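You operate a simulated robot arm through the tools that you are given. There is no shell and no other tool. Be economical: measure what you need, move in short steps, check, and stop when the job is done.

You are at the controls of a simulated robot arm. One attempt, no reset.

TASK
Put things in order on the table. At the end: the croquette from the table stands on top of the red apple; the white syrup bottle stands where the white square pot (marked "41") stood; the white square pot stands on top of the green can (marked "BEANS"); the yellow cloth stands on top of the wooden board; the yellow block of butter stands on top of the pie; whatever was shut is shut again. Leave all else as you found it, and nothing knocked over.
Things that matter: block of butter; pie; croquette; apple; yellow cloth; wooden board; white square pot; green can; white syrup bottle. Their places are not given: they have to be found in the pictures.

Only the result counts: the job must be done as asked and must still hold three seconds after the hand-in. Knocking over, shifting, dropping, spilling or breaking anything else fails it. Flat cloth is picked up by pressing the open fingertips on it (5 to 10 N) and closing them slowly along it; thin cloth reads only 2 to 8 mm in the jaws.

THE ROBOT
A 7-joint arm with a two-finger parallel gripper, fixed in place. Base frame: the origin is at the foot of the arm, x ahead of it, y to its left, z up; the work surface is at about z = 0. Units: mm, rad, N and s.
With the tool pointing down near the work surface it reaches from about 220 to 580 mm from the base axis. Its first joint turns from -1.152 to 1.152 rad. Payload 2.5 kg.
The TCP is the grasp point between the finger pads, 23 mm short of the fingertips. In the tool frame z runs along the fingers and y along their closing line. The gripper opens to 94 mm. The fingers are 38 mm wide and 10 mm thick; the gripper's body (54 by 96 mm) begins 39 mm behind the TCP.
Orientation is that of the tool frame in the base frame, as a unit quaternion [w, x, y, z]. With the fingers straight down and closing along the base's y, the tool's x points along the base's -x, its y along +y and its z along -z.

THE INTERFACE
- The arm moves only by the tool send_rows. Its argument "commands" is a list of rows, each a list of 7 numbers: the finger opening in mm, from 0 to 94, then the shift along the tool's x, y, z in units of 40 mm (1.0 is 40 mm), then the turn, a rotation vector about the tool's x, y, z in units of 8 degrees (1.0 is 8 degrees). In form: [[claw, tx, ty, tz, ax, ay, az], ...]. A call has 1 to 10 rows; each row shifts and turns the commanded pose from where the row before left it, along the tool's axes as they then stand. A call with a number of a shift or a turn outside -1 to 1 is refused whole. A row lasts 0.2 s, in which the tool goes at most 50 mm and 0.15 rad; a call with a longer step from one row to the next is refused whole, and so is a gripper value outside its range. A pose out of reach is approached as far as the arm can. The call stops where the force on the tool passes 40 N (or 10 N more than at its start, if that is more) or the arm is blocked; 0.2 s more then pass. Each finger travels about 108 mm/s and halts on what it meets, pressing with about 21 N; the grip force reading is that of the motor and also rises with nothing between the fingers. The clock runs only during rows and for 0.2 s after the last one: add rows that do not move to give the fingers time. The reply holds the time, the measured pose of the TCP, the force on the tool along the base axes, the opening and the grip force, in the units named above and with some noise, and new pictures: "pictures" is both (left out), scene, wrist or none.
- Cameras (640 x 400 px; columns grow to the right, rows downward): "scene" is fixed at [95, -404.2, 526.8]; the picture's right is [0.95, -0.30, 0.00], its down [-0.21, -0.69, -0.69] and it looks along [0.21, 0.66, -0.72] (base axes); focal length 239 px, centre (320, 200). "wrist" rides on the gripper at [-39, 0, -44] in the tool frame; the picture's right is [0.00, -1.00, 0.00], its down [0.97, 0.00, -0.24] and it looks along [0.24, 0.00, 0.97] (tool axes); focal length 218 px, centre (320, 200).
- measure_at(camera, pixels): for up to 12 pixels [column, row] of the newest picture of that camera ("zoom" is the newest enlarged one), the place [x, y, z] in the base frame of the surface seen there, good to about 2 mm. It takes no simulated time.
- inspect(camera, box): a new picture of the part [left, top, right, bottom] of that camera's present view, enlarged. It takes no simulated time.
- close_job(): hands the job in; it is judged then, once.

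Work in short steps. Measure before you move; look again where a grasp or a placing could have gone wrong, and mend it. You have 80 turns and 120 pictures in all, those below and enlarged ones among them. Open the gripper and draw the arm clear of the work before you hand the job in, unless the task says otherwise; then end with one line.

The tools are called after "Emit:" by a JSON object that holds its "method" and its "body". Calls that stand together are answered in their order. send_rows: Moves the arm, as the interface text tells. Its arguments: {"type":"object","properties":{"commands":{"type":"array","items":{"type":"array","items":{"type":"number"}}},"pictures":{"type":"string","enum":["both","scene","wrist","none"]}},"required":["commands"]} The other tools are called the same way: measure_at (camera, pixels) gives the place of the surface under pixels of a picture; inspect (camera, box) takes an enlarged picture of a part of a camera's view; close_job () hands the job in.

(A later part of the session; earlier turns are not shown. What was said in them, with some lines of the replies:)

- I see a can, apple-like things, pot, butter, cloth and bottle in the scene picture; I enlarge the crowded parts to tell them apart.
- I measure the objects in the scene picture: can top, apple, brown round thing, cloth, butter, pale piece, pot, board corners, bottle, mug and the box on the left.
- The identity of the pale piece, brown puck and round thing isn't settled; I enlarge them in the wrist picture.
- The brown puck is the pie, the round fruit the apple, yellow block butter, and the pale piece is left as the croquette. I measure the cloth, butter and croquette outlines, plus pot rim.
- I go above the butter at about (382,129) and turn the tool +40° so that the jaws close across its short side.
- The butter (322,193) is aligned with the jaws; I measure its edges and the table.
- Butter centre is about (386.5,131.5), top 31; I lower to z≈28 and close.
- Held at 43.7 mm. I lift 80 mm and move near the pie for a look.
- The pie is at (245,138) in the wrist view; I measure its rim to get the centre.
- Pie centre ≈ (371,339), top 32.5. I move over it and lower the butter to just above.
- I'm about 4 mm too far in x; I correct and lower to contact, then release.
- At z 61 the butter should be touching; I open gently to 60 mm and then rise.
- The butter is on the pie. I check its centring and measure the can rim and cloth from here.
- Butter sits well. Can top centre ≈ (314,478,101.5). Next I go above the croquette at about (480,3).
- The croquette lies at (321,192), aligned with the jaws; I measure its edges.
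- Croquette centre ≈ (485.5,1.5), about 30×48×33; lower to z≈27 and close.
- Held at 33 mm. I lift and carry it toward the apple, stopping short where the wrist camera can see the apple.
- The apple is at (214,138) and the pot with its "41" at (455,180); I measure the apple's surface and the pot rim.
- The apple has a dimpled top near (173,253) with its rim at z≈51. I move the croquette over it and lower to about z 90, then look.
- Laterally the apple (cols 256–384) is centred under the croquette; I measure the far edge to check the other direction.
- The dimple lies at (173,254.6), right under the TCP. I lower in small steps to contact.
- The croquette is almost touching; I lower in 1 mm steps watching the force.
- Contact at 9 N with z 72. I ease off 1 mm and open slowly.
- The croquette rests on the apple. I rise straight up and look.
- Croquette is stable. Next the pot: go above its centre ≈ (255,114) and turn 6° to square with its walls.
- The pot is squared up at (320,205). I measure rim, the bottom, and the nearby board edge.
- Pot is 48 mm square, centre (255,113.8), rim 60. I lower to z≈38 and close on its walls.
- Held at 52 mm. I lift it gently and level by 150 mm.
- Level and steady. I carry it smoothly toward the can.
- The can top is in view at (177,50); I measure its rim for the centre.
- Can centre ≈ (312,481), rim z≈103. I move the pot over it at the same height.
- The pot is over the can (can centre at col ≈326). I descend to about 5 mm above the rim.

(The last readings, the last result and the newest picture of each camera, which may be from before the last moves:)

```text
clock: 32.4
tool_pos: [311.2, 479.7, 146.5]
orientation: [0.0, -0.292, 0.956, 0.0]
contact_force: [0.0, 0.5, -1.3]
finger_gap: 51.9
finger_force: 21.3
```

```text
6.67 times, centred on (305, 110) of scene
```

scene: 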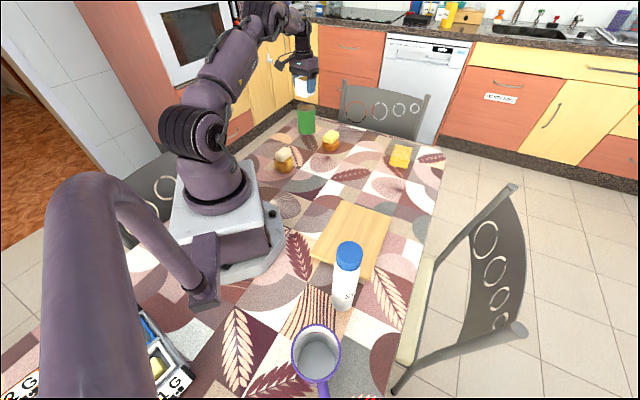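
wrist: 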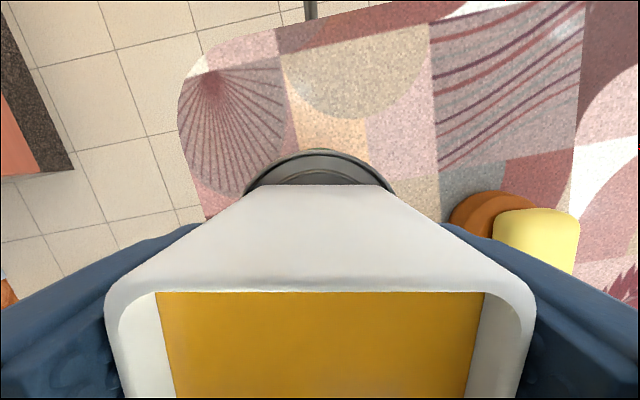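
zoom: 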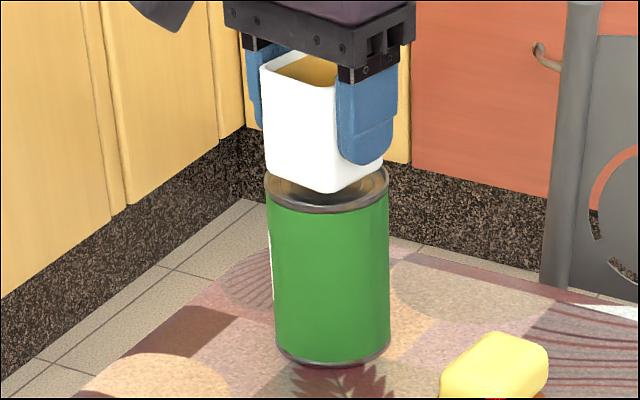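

I check how far the can rim sticks out beyond the pot at its far side.

Emit:
{"method": "measure_at", "body": {"camera": "wrist", "pixels": [[318, 153], [318, 158], [318, 170], [250, 185], [390, 186]]}}

Emit:
{"method": "measure_at", "body": {"camera": "zoom", "pixels": [[335, 190], [270, 150], [380, 160], [335, 208], [270, 175], [384, 180]]}}

```text
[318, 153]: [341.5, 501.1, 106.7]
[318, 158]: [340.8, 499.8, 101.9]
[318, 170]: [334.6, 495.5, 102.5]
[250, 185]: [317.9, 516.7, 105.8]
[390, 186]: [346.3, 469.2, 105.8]
```

```text
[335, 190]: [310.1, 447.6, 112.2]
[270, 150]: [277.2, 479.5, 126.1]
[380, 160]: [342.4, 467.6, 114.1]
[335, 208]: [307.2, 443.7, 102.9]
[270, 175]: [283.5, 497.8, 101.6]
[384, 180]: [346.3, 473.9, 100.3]
```

Centred within 2 mm. I lower to contact.

Emit:
{"method": "send_rows", "body": {"commands": [[35, -0.03, 0, 0.08, 0, 0, 0], [35, 0, 0, 0.04, 0, 0, 0], [35, 0, 0, 0, 0, 0, 0]], "pictures": "none"}}

```text
clock: 33.2
tool_pos: [311.3, 480.2, 142.8]
orientation: [0.0, -0.292, 0.956, 0.0]
contact_force: [-0.6, -0.4, -1.7]
finger_gap: 52.0
finger_force: 20.7
```

Emit:
{"method": "send_rows", "body": {"commands": [[35, 0, 0, 0.04, 0, 0, 0], [35, 0, 0, 0, 0, 0, 0]], "pictures": "none"}}

```text
clock: 33.8
tool_pos: [311.1, 479.9, 142.1]
orientation: [0.001, -0.292, 0.956, 0.002]
contact_force: [-2.3, -1.9, 8.5]
finger_gap: 51.9
finger_force: 21.1
```

Contact (8.5 N) at z 142. I ease off slightly, open slowly, then rise.

Emit:
{"method": "send_rows", "body": {"commands": [[35, 0, 0, -0.015, 0, 0, 0], [53, 0, 0, 0, 0, 0, 0], [57, 0, 0, 0, 0, 0, 0], [64, 0, 0, 0, 0, 0, 0], [72, 0, 0, 0, 0, 0, 0], [76, 0, 0, -0.3, 0, 0, 0], [76, 0, 0, -0.7, 0, 0, 0], [76, 0, 0, -1, 0, 0, 0], [76, 0, 0, -0.3, 0, 0, 0]], "pictures": "wrist"}}

Emit:
{"method": "inspect", "body": {"camera": "scene", "box": [280, 60, 340, 140]}}

```text
clock: 35.8
tool_pos: [311.5, 478.6, 234.2]
orientation: [0.0, -0.293, 0.956, 0.0]
contact_force: [0.0, -1.3, 0.0]
finger_gap: 76.1
finger_force: 0.0
```

wrist: 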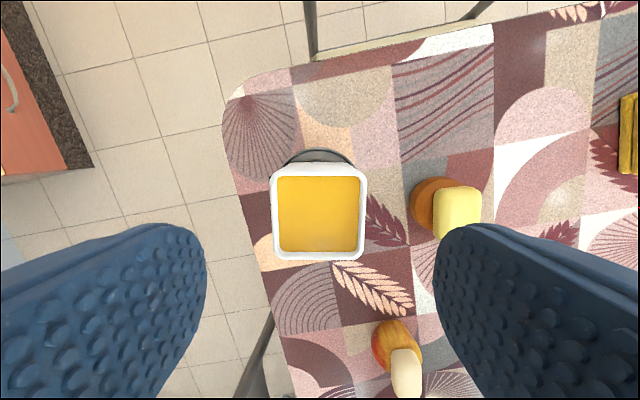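

```text
5.00 times, centred on (310, 100) of scene
```

zoom: 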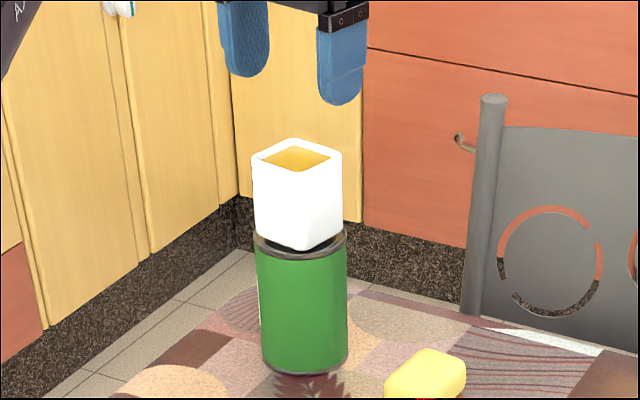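

Pot sits upright on the can. Next the cloth: I travel toward (550,150).

Emit:
{"method": "send_rows", "body": {"commands": [[94, -0.036, -1, 0, 0, 0, 0], [94, -0.036, -1, 0, 0, 0, 0], [94, -0.036, -1, 0, 0, 0, 0], [94, -0.036, -1, 0.2, 0, 0, 0], [94, -0.036, -1, 0.2, 0, 0, 0], [94, -0.036, -1, 0.2, 0, 0, 0], [94, -0.036, -1, 0.2, 0, 0, 0], [94, -0.036, -1, 0.3, 0, 0, 0], [94, -0.036, -1, 0.3, 0, 0, 0], [94, 0, 0, 0, 0, 0, 0]], "pictures": "none"}}

Emit:
{"method": "send_rows", "body": {"commands": [[94, 0, 0, 0, 0, 0, -0.9], [94, 0, 0, 0, 0, 0, -0.9], [94, 0, 0, 0, 0, 0, -0.8], [94, 0, 0, 0, 0, 0, 0]], "pictures": "both"}}

```text
clock: 38.0
tool_pos: [520.6, 189.3, 177.8]
orientation: [0.0, -0.293, 0.956, 0.0]
contact_force: [0.5, 0.4, -0.6]
finger_gap: 94.1
finger_force: 0.0
```

```text
clock: 39.0
tool_pos: [521.1, 188.9, 177.0]
orientation: [0.0, -0.461, 0.887, 0.0]
contact_force: [0.4, 0.5, 0.1]
finger_gap: 94.0
finger_force: 0.0
```

scene: 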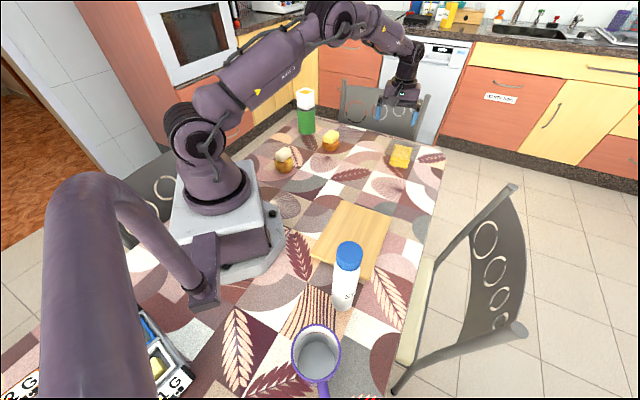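
wrist: 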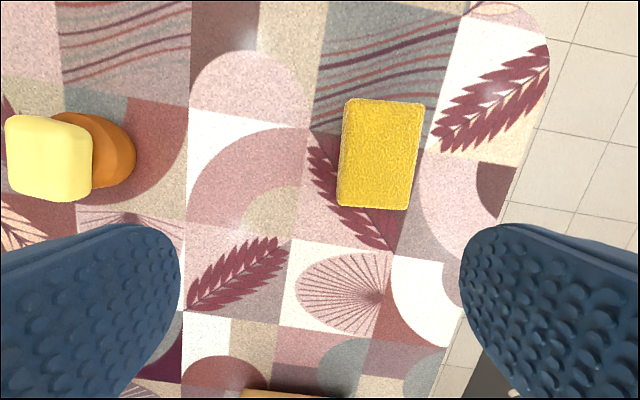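

The cloth is at (380,153), slightly turned. I measure its corners and edge heights.

Emit:
{"method": "measure_at", "body": {"camera": "wrist", "pixels": [[350, 103], [420, 107], [406, 205], [341, 200], [381, 153], [344, 150], [416, 150], [373, 206], [385, 103], [337, 205], [408, 210], [345, 130]]}}

Emit:
{"method": "inspect", "body": {"camera": "wrist", "box": [320, 80, 440, 230]}}

```text
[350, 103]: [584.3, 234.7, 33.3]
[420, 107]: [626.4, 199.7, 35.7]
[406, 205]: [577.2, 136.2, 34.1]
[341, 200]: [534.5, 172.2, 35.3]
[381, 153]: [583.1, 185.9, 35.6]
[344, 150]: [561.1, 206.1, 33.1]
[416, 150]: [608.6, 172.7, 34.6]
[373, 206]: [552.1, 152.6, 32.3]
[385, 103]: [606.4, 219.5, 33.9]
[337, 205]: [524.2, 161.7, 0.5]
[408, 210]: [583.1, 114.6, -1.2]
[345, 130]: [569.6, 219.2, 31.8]
```

```text
2.67 times, centred on (380, 155) of wrist
```

zoom: 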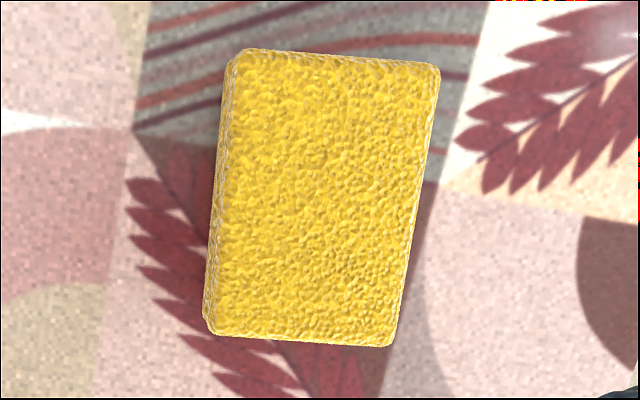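

Cloth: centre (580,186), 55×80, yaw 52°. Its middle is at r≈609, so I aim nearer its near end and test the reach at (570,171,70).

Emit:
{"method": "send_rows", "body": {"commands": [[94, 0, 0, 0, 0, 0, 0.375], [94, -0.133, -0.414, 0.8, 0, 0, 0], [94, -0.133, -0.414, 0.8, 0, 0, 0], [94, -0.133, -0.414, 0.8, 0, 0, 0], [94, 0, 0, 0, 0, 0, 0], [94, 0, 0, 0, 0, 0, 0]], "pictures": "wrist"}}

```text
clock: 40.4
tool_pos: [569.6, 170.2, 79.6]
orientation: [0.0, -0.437, 0.899, 0.0]
contact_force: [-0.4, 0.2, 0.4]
finger_gap: 94.2
finger_force: 0.1
```

wrist: 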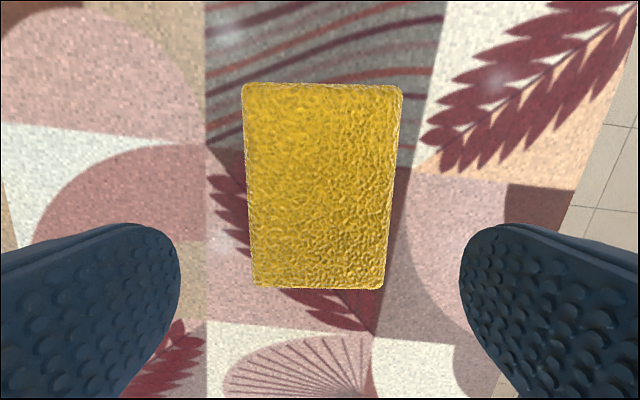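

The arm reaches there vertically, and the cloth is centred between the fingers. I lower to z≈27 and push slightly further out.

Emit:
{"method": "send_rows", "body": {"commands": [[94, -0.1, 0, 0.5, 0, 0, 0], [94, -0.1, 0, 0.5, 0, 0, 0], [94, -0.05, 0, 0.3, 0, 0, 0], [94, 0, 0, 0, 0, 0, 0]], "pictures": "wrist"}}

```text
clock: 41.4
tool_pos: [565.8, 174.6, 30.0]
orientation: [0.0, -0.437, 0.899, 0.0]
contact_force: [-0.1, 0.7, 0.2]
finger_gap: 93.9
finger_force: 0.0
out of reach, approached as far as the arm can: row 2
```

wrist: 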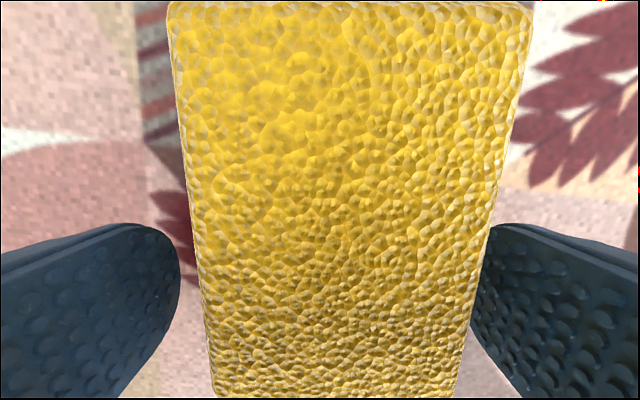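

Cloth lies about 5 mm to the right of centre; I shift right and slightly back in.

Emit:
{"method": "send_rows", "body": {"commands": [[94, 0.15, -0.11, 0, 0, 0, 0], [94, 0, 0, 0, 0, 0, 0]], "pictures": "none"}}

```text
clock: 42.0
tool_pos: [566.7, 164.6, 31.0]
orientation: [0.001, -0.437, 0.899, 0.0]
contact_force: [0.1, -1.3, -0.1]
finger_gap: 94.1
finger_force: 0.1
```

Good enough; I lower 4 mm and close slowly.

Emit:
{"method": "send_rows", "body": {"commands": [[94, 0, 0, 0.1, 0, 0, 0], [80, 0, 0, 0, 0, 0, 0], [70, 0, 0, 0, 0, 0, 0], [62, 0, 0, 0, 0, 0, 0], [56, 0, 0, 0, 0, 0, 0], [50, 0, 0, 0, 0, 0, 0], [44, 0, 0, 0, 0, 0, 0], [38, 0, 0, 0, 0, 0, 0], [30, 0, 0, 0, 0, 0, 0]], "pictures": "wrist"}}

```text
clock: 44.0
tool_pos: [568.5, 166.6, 27.0]
orientation: [0.0, -0.438, 0.899, -0.001]
contact_force: [-0.1, -0.4, 0.6]
finger_gap: 63.7
finger_force: 21.2
```

wrist: 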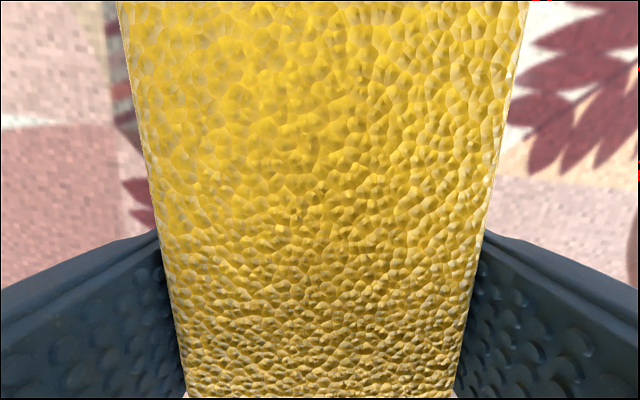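

Gripped at 63.7 mm. I lift 60 mm and check.

Emit:
{"method": "send_rows", "body": {"commands": [[30, 0, 0, -0.2, 0, 0, 0], [30, 0, 0, -0.4, 0, 0, 0], [30, 0, 0, -0.5, 0, 0, 0], [30, 0, 0, -0.4, 0, 0, 0], [30, 0, 0, 0, 0, 0, 0]], "pictures": "wrist"}}

Emit:
{"method": "inspect", "body": {"camera": "scene", "box": [350, 90, 450, 190]}}

```text
clock: 45.2
tool_pos: [568.9, 165.8, 85.6]
orientation: [0.0, -0.436, 0.9, 0.0]
contact_force: [-0.2, 0.3, -0.9]
finger_gap: 63.2
finger_force: 21.1
```

wrist: 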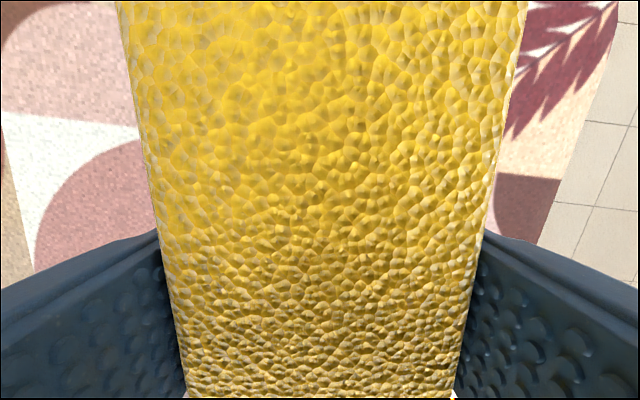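

```text
4.00 times, centred on (400, 140) of scene
```

zoom: 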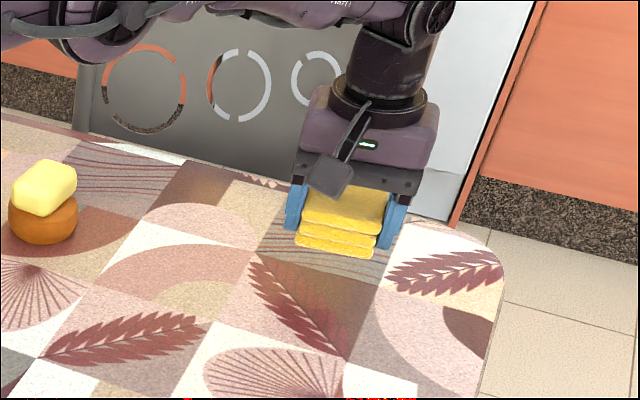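

All three layers came along. I measure the board's corners.

Emit:
{"method": "measure_at", "body": {"camera": "scene", "pixels": [[348, 204], [388, 216], [370, 275], [315, 251], [330, 228], [380, 245], [352, 222], [345, 262]]}}

Emit:
{"method": "inspect", "body": {"camera": "scene", "box": [290, 190, 410, 320]}}

```text
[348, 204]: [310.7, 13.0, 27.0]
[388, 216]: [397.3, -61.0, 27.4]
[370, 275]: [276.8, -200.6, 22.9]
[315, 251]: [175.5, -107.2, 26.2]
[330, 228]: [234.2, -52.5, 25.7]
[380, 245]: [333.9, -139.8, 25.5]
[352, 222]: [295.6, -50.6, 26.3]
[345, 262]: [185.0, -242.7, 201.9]
```

```text
3.08 times, centred on (350, 255) of scene
```

zoom: 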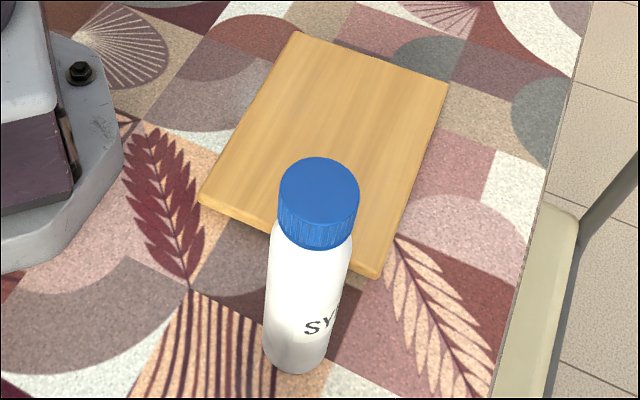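

Board: centre ≈ (291,-90), top 26.5, long axis parallel to the cloth's current yaw. I carry the cloth toward it with 30 mm extra height.

Emit:
{"method": "send_rows", "body": {"commands": [[30, 0.4, 0.064, -0.3, 0, 0, 0], [30, 0.7, 0.11, -0.3, 0, 0, 0], [30, 0.9, 0.144, -0.2, 0, 0, 0], [30, 1, 0.16, 0, 0, 0, 0], [30, 1, 0.16, 0, 0, 0, 0], [30, 1, 0.16, 0, 0, 0, 0], [30, 1, 0.16, 0, 0, 0, 0], [30, 0.9, 0.144, 0, 0, 0, 0], [30, 0.7, 0.11, 0, 0, 0, 0], [30, 0.4, 0.064, 0, 0, 0, 0]], "pictures": "both"}}

```text
clock: 47.4
tool_pos: [330.6, -53.6, 116.3]
orientation: [-0.001, -0.437, 0.899, 0.0]
contact_force: [0.7, 0.2, -0.6]
finger_gap: 63.2
finger_force: 20.8
```

scene: 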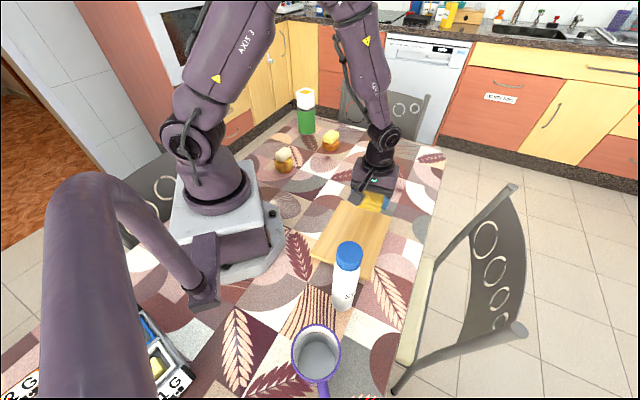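
wrist: 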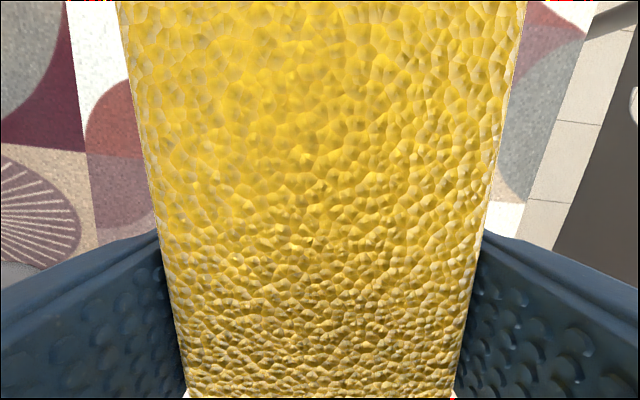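

I move the remaining 60 mm over the board and lower to just above.

Emit:
{"method": "send_rows", "body": {"commands": [[30, 0.4, 0.05, 0, 0, 0, 0], [30, 0.7, 0.09, 0, 0, 0, 0], [30, 0.4, 0.05, 0, 0, 0, 0], [30, 0, 0, 0.3, 0, 0, 0], [30, 0, 0, 0.5, 0, 0, 0], [30, 0, 0, 0.4, 0, 0, 0], [30, 0, 0, 0.2, 0, 0, 0], [30, 0, 0, 0, 0, 0, 0]], "pictures": "none"}}

Emit:
{"method": "inspect", "body": {"camera": "scene", "box": [290, 160, 420, 300]}}

```text
clock: 49.2
tool_pos: [289.8, -95.0, 63.1]
orientation: [0.0, -0.437, 0.899, 0.0]
contact_force: [-0.4, -0.1, -0.6]
finger_gap: 63.1
finger_force: 20.9
```

```text
2.86 times, centred on (355, 230) of scene
```

zoom: 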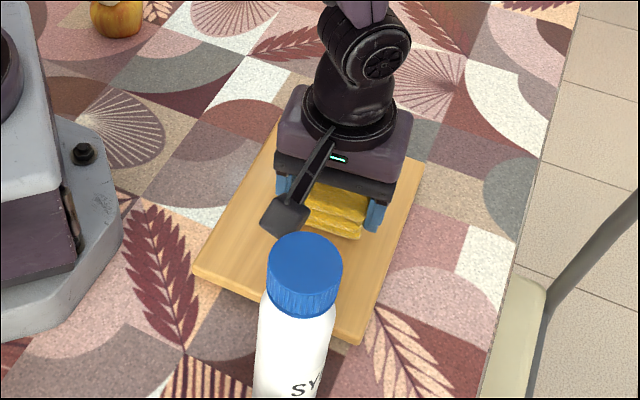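

Cloth hovers well inside the board. I lower to contact.

Emit:
{"method": "send_rows", "body": {"commands": [[30, 0, 0, 0.12, 0, 0, 0], [30, 0, 0, 0.06, 0, 0, 0], [30, 0, 0, 0, 0, 0, 0]], "pictures": "none"}}

```text
clock: 50.0
tool_pos: [286.9, -94.9, 56.4]
orientation: [0.0, -0.437, 0.899, 0.0]
contact_force: [-0.1, 0.1, -0.6]
finger_gap: 63.5
finger_force: 20.5
```

Emit:
{"method": "send_rows", "body": {"commands": [[30, 0, 0, 0.05, 0, 0, 0], [30, 0, 0, 0, 0, 0, 0]], "pictures": "none"}}

```text
clock: 50.6
tool_pos: [286.8, -95.6, 52.4]
orientation: [0.001, -0.436, 0.9, 0.0]
contact_force: [-0.5, -0.3, -0.8]
finger_gap: 63.4
finger_force: 20.8
```

Emit:
{"method": "send_rows", "body": {"commands": [[30, 0, 0, 0.03, 0, 0, 0], [30, 0, 0, 0, 0, 0, 0]], "pictures": "none"}}

Emit:
{"method": "inspect", "body": {"camera": "scene", "box": [320, 190, 400, 260]}}

```text
clock: 51.2
tool_pos: [287.9, -94.7, 51.9]
orientation: [0.0, -0.436, 0.9, 0.0]
contact_force: [-7.7, 4.5, 28.9]
finger_gap: 63.5
finger_force: 21.0
```

```text
5.71 times, centred on (360, 225) of scene
```

zoom: 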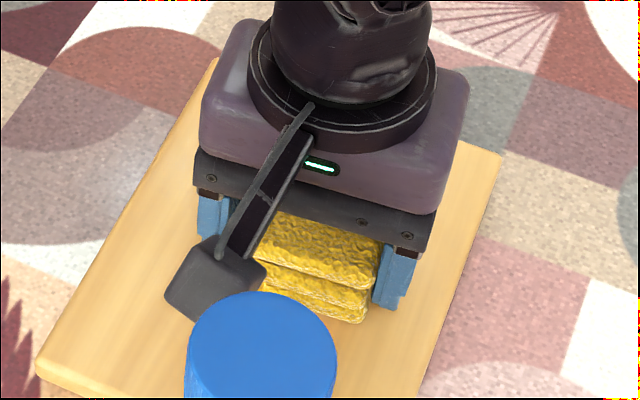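

Firm contact (29 N); I ease up 1 mm, open slowly and rise.

Emit:
{"method": "send_rows", "body": {"commands": [[30, 0, 0, -0.03, 0, 0, 0], [64, 0, 0, 0, 0, 0, 0], [70, 0, 0, 0, 0, 0, 0], [80, 0, 0, 0, 0, 0, 0], [90, 0, 0, 0, 0, 0, 0], [90, 0, 0, -0.4, 0, 0, 0], [90, 0, 0, -0.9, 0, 0, 0], [90, 0, 0, -1, 0, 0, 0], [90, 0, 0, -1, 0, 0, 0], [90, 0, 0, 0, 0, 0, 0]], "pictures": "both"}}

```text
clock: 53.4
tool_pos: [288.2, -98.1, 186.0]
orientation: [0.0, -0.437, 0.9, 0.0]
contact_force: [0.3, 1.1, 0.2]
finger_gap: 89.9
finger_force: 0.1
```

scene: 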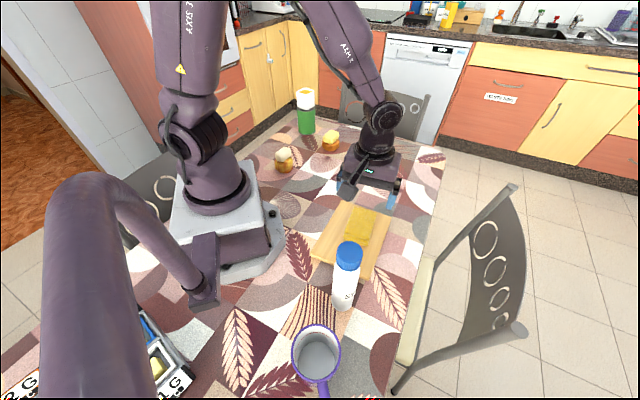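
wrist: 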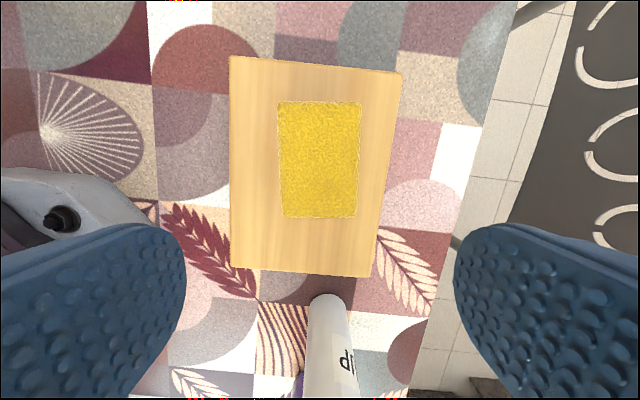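

Cloth is centred on the board. Now the bottle: I measure its cap and body.

Emit:
{"method": "inspect", "body": {"camera": "scene", "box": [315, 230, 385, 320]}}

Emit:
{"method": "measure_at", "body": {"camera": "scene", "pixels": [[338, 252], [360, 252], [349, 243], [349, 261], [349, 252], [335, 290], [356, 290], [346, 300], [345, 275], [334, 302], [351, 304], [342, 310]]}}

```text
4.44 times, centred on (350, 275) of scene
```

zoom: 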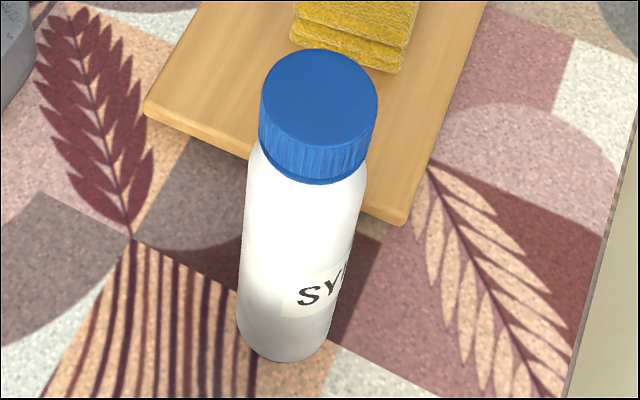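

```text
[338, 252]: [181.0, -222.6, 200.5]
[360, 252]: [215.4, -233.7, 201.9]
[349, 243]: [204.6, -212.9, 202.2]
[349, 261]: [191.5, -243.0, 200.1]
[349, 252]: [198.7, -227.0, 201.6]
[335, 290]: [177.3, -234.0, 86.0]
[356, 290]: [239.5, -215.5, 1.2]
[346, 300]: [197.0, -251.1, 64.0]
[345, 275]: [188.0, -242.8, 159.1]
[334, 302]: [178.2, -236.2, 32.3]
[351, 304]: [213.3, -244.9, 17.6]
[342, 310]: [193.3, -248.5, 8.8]
```

Bottle axis ≈ (198.5,-228.5), cap top 201, cap about 40 wide down to z≈165. I rise to 266 and turn the tool back to yaw 0.

Emit:
{"method": "send_rows", "body": {"commands": [[90, 0, 0, -1, 0, 0, 0], [90, 0, 0, -1, 0, 0, 0], [90, 0, 0, 0, 0, 0, 0.93], [90, 0, 0, 0, 0, 0, 0.93], [90, 0, 0, 0, 0, 0, 0.93], [90, 0, 0, 0, 0, 0, 0.93], [90, 0, 0, 0, 0, 0, 0.93], [90, 0, 0, 0, 0, 0, 0.93], [90, 0, 0, 0, 0, 0, 0.9]], "pictures": "none"}}

Emit:
{"method": "send_rows", "body": {"commands": [[90, 0.56, -0.81, 0, 0, 0, 0], [90, 0.56, -0.81, 0, 0, 0, 0], [90, 0.56, -0.81, 0, 0, 0, 0], [90, 0.56, -0.81, 0, 0, 0, 0], [90, 0, 0, 0, 0, 0, 0]], "pictures": "both"}}

```text
clock: 55.4
tool_pos: [288.0, -95.8, 264.6]
orientation: [0.001, 0.002, 1.0, -0.001]
contact_force: [0.8, 0.3, -0.6]
finger_gap: 89.8
finger_force: 0.1
```

```text
clock: 56.6
tool_pos: [196.7, -228.1, 262.9]
orientation: [0.0, 0.001, 1.0, 0.0]
contact_force: [0.5, 0.4, 0.0]
finger_gap: 90.1
finger_force: 0.0
```

scene: 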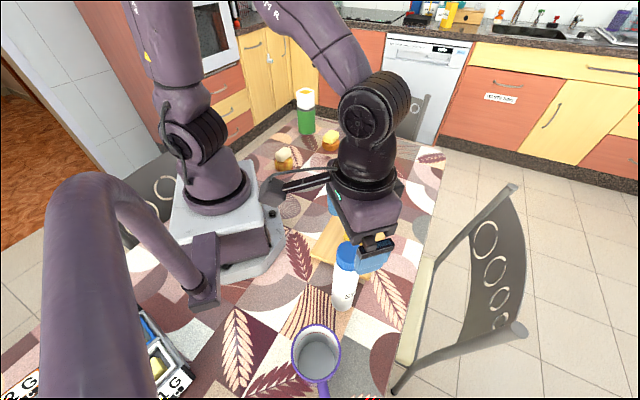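
wrist: 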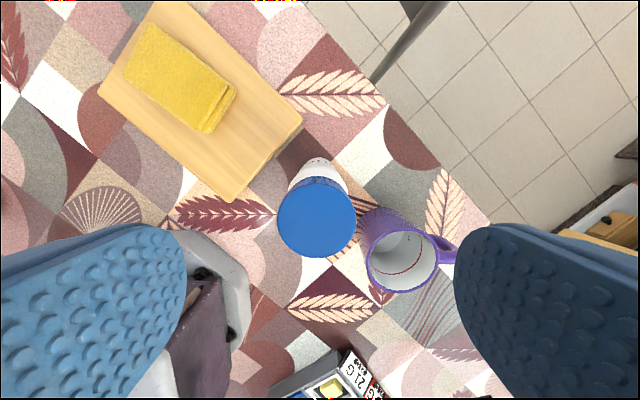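

The cap is at (316,217). I measure it and the mug rim to check clearance.

Emit:
{"method": "measure_at", "body": {"camera": "wrist", "pixels": [[280, 217], [353, 217], [316, 182], [316, 253], [316, 217], [372, 260], [425, 235], [435, 260], [450, 250]]}}

Emit:
{"method": "inspect", "body": {"camera": "wrist", "box": [250, 330, 410, 400]}}

```text
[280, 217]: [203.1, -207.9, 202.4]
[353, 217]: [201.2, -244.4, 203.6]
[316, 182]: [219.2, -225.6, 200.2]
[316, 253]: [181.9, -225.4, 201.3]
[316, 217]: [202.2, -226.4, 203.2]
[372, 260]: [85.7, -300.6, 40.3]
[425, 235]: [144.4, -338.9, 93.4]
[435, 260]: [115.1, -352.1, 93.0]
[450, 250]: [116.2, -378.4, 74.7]
```

```text
4.00 times, centred on (330, 365) of wrist
```

zoom: 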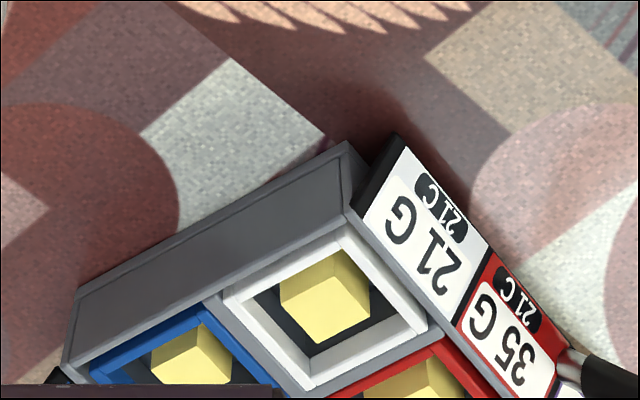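

Cap centre (200.5,-226), radius 19; the mug is only 93 high, clear. I lower to z≈166 and close on the cap.

Emit:
{"method": "send_rows", "body": {"commands": [[80, -0.1, 0.05, 0, 0, 0, 0], [80, 0, 0, 0.6, 0, 0, 0], [80, 0, 0, 0.8, 0, 0, 0], [80, 0, 0, 0.7, 0, 0, 0], [70, 0, 0, 0.3, 0, 0, 0], [60, 0, 0, 0, 0, 0, 0], [50, 0, 0, 0, 0, 0, 0], [42, 0, 0, 0, 0, 0, 0], [32, 0, 0, 0, 0, 0, 0], [25, 0, 0, 0, 0, 0, 0]], "pictures": "both"}}

```text
clock: 58.8
tool_pos: [204.5, -221.7, 169.0]
orientation: [0.0, 0.0, 1.0, 0.0]
contact_force: [-0.1, 0.7, 0.2]
finger_gap: 44.8
finger_force: 21.0
```

scene: 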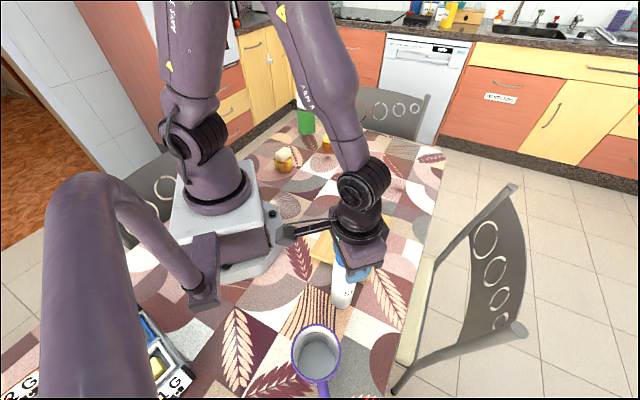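
wrist: 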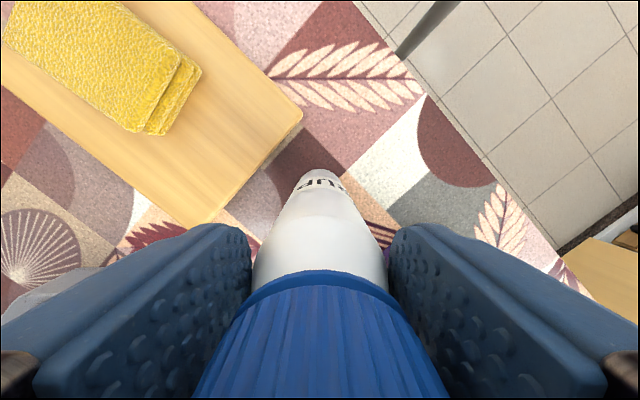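

Gripped at 44.8 mm. I lift slowly by 85 mm.

Emit:
{"method": "send_rows", "body": {"commands": [[25, 0, 0, -0.1, 0, 0, 0], [25, 0, 0, -0.25, 0, 0, 0], [25, 0, 0, -0.4, 0, 0, 0], [25, 0, 0, -0.5, 0, 0, 0], [25, 0, 0, -0.4, 0, 0, 0], [25, 0, 0, -0.3, 0, 0, 0], [25, 0, 0, -0.17, 0, 0, 0], [25, 0, 0, 0, 0, 0, 0]], "pictures": "both"}}

```text
clock: 60.6
tool_pos: [202.6, -225.5, 254.1]
orientation: [0.0, 0.001, 1.0, 0.0]
contact_force: [-0.2, 1.2, -1.5]
finger_gap: 44.5
finger_force: 21.3
```

scene: 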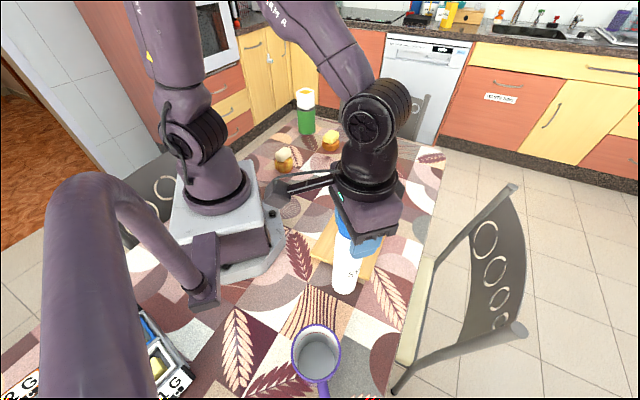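
wrist: 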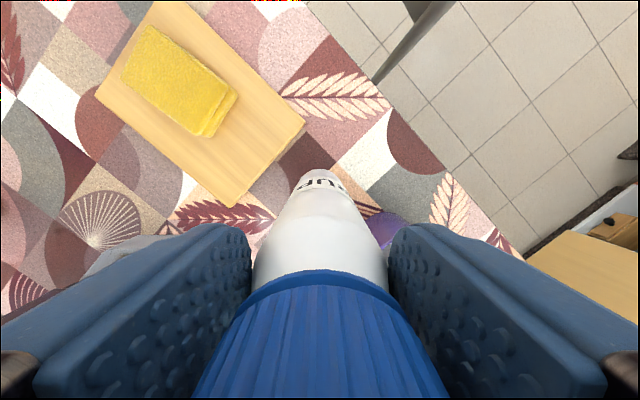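

Lifted straight. I carry it over the board (bottle bottom 85 above table, cloth top 62) to (290,-60).

Emit:
{"method": "send_rows", "body": {"commands": [[25, -0.17, 0.32, 0, 0, 0, 0], [25, -0.31, 0.58, 0, 0, 0, 0], [25, -0.44, 0.83, 0, 0, 0, 0], [25, -0.44, 0.83, 0, 0, 0, 0], [25, -0.4, 0.75, 0, 0, 0, 0], [25, -0.28, 0.53, 0, 0, 0, 0], [25, -0.15, 0.29, 0, 0, 0, 0]], "pictures": "none"}}

Emit:
{"method": "send_rows", "body": {"commands": [[25, 0.06, 0.3, 0, 0, 0, 0], [25, 0.12, 0.6, 0, 0, 0, 0], [25, 0.16, 0.8, 0, 0, 0, 0], [25, 0.16, 0.8, 0, 0, 0, 0], [25, 0.15, 0.75, 0, 0, 0, 0], [25, 0.12, 0.6, 0, 0, 0, 0], [25, 0.08, 0.4, 0, 0, 0, 0], [25, 0, 0.05, 0, 0, 0, 0], [25, 0, 0, 0, 0, 0, 0]], "pictures": "both"}}

```text
clock: 62.2
tool_pos: [290.8, -58.2, 254.7]
orientation: [0.001, 0.0, 1.0, 0.0]
contact_force: [0.3, 0.5, -2.0]
finger_gap: 44.8
finger_force: 20.8
```

```text
clock: 64.2
tool_pos: [256.1, 115.0, 253.2]
orientation: [0.001, 0.0, 1.0, -0.001]
contact_force: [-0.1, -0.2, -1.4]
finger_gap: 44.7
finger_force: 20.6
```

scene: 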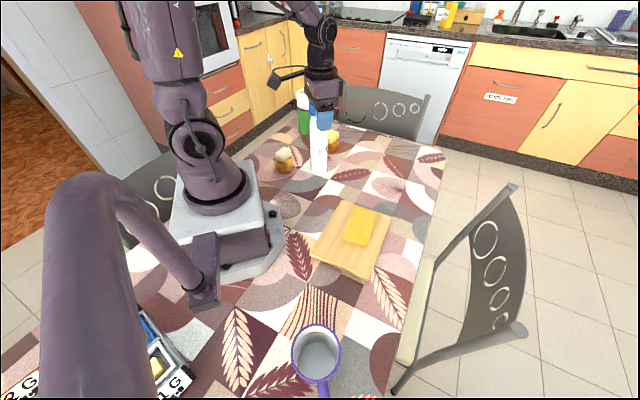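
wrist: 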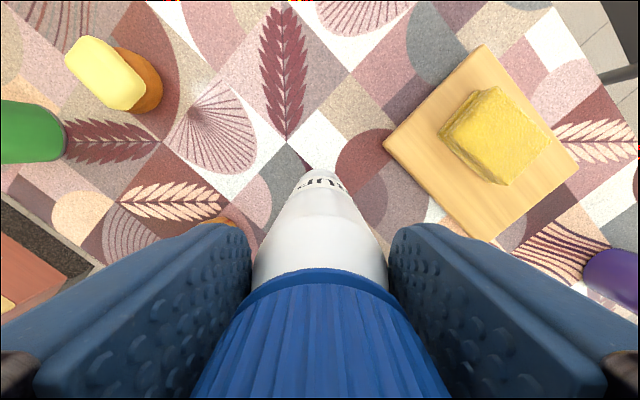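

Over the pot's old place. I lower to about 5 mm above the table.

Emit:
{"method": "send_rows", "body": {"commands": [[25, 0, 0, 0.2, 0, 0, 0], [25, 0, 0, 0.4, 0, 0, 0], [25, 0, 0, 0.5, 0, 0, 0], [25, 0, 0, 0.45, 0, 0, 0], [25, 0, 0, 0.3, 0, 0, 0], [25, 0, 0, 0.12, 0, 0, 0], [25, 0, 0, 0, 0, 0, 0]], "pictures": "none"}}

Emit:
{"method": "inspect", "body": {"camera": "scene", "box": [270, 110, 370, 220]}}

```text
clock: 65.8
tool_pos: [256.2, 115.6, 175.6]
orientation: [0.0, -0.001, 1.0, -0.001]
contact_force: [0.5, 0.5, -2.0]
finger_gap: 44.6
finger_force: 20.9
```

```text
3.64 times, centred on (320, 165) of scene
```

zoom: 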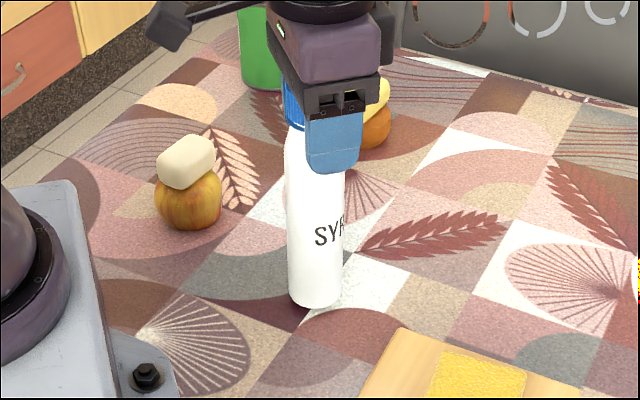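

Emit:
{"method": "send_rows", "body": {"commands": [[25, 0, 0, 0.09, 0, 0, 0], [25, 0, 0, 0.05, 0, 0, 0], [25, 0, 0, 0, 0, 0, 0]], "pictures": "none"}}

```text
clock: 66.6
tool_pos: [255.9, 114.3, 169.5]
orientation: [0.0, 0.0, 1.0, 0.0]
contact_force: [0.1, 0.1, -0.8]
finger_gap: 44.9
finger_force: 21.2
```

Not loaded yet; I lower another 1.5 mm.

Emit:
{"method": "send_rows", "body": {"commands": [[25, 0, 0, 0.035, 0, 0, 0], [25, 0, 0, 0, 0, 0, 0]], "pictures": "none"}}

```text
clock: 67.2
tool_pos: [257.9, 113.2, 167.4]
orientation: [0.002, 0.0, 1.0, 0.001]
contact_force: [-1.6, 0.0, 18.1]
finger_gap: 44.8
finger_force: 21.0
```

The bottle stands on the table (18 N). I ease off, open slowly and rise clear.

Emit:
{"method": "send_rows", "body": {"commands": [[25, 0, 0, -0.02, 0, 0, 0], [46, 0, 0, 0, 0, 0, 0], [50, 0, 0, 0, 0, 0, 0], [58, 0, 0, 0, 0, 0, 0], [70, 0, 0, 0, 0, 0, 0], [80, 0, 0, -0.2, 0, 0, 0], [80, 0, 0, -0.7, 0, 0, 0], [80, 0, 0, -0.9, 0, 0, 0], [80, 0, 0, -0.7, 0, 0, 0], [80, 0, 0, 0, 0, 0, 0]], "pictures": "both"}}

```text
clock: 69.4
tool_pos: [257.8, 115.0, 267.8]
orientation: [0.0, 0.0, 1.0, 0.0]
contact_force: [0.6, -0.6, -0.5]
finger_gap: 80.0
finger_force: 0.1
```

scene: 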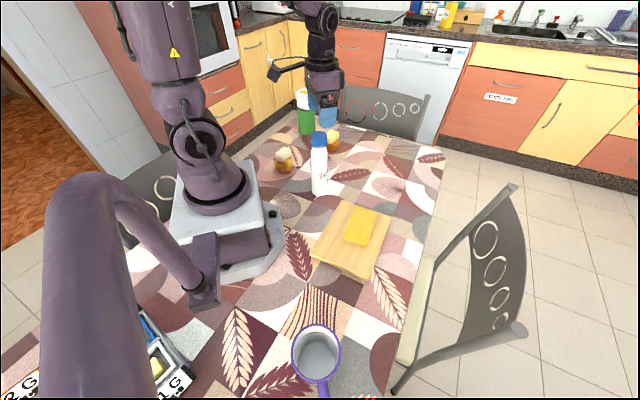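
wrist: 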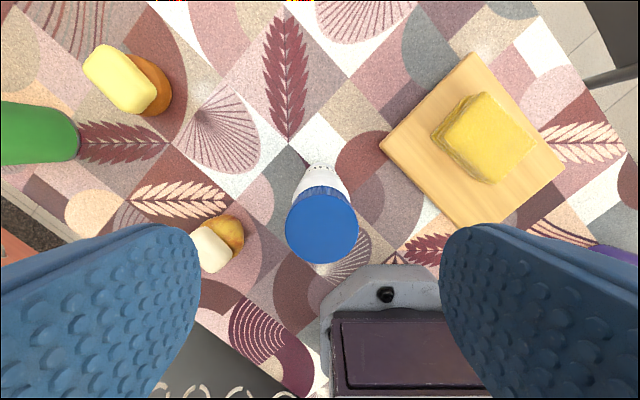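

Everything stands. I draw the arm clear forward and take a last look.

Emit:
{"method": "send_rows", "body": {"commands": [[80, -0.8, -0.3, -0.2, 0, 0, 0], [80, -0.9, -0.4, 0, 0, 0, 0], [80, -0.9, -0.4, 0, 0, 0, 0], [80, -0.4, -0.2, 0, 0, 0, 0], [80, 0, 0, 0, 0, 0, 0]], "pictures": "scene"}}

Emit:
{"method": "inspect", "body": {"camera": "scene", "box": [260, 70, 420, 290]}}

Emit:
{"method": "measure_at", "body": {"camera": "scene", "pixels": [[319, 137], [318, 180], [319, 188]]}}

```text
clock: 70.6
tool_pos: [375.4, 62.3, 277.1]
orientation: [0.0, 0.0, 1.0, 0.001]
contact_force: [0.7, -0.7, -0.3]
finger_gap: 80.1
finger_force: 0.0
```

scene: 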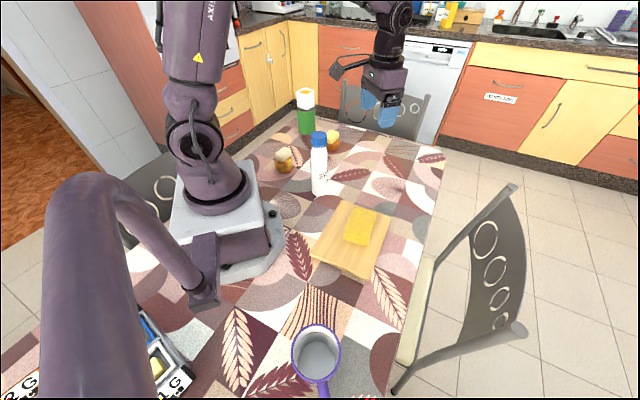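

```text
1.82 times, centred on (340, 180) of scene
```

zoom: 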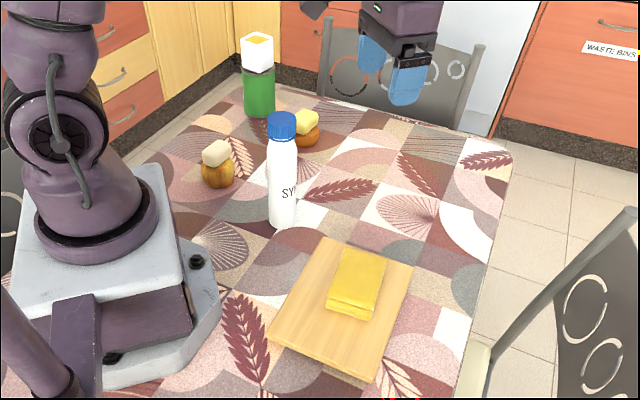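

```text
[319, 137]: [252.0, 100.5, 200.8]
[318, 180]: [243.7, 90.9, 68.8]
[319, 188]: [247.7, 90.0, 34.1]
```

All five placements hold in the last picture, with the bottle at about (252,112) and the arm clear, so I hand in.

Emit:
{"method": "close_job", "body": {}}

```text
The job is handed in.
```

I made all five placements, and they were still in place in the last picture before I handed the job in. Two things to know: I took the pale block to be the croquette by elimination, and I saw nothing that had been shut and needed shutting again.
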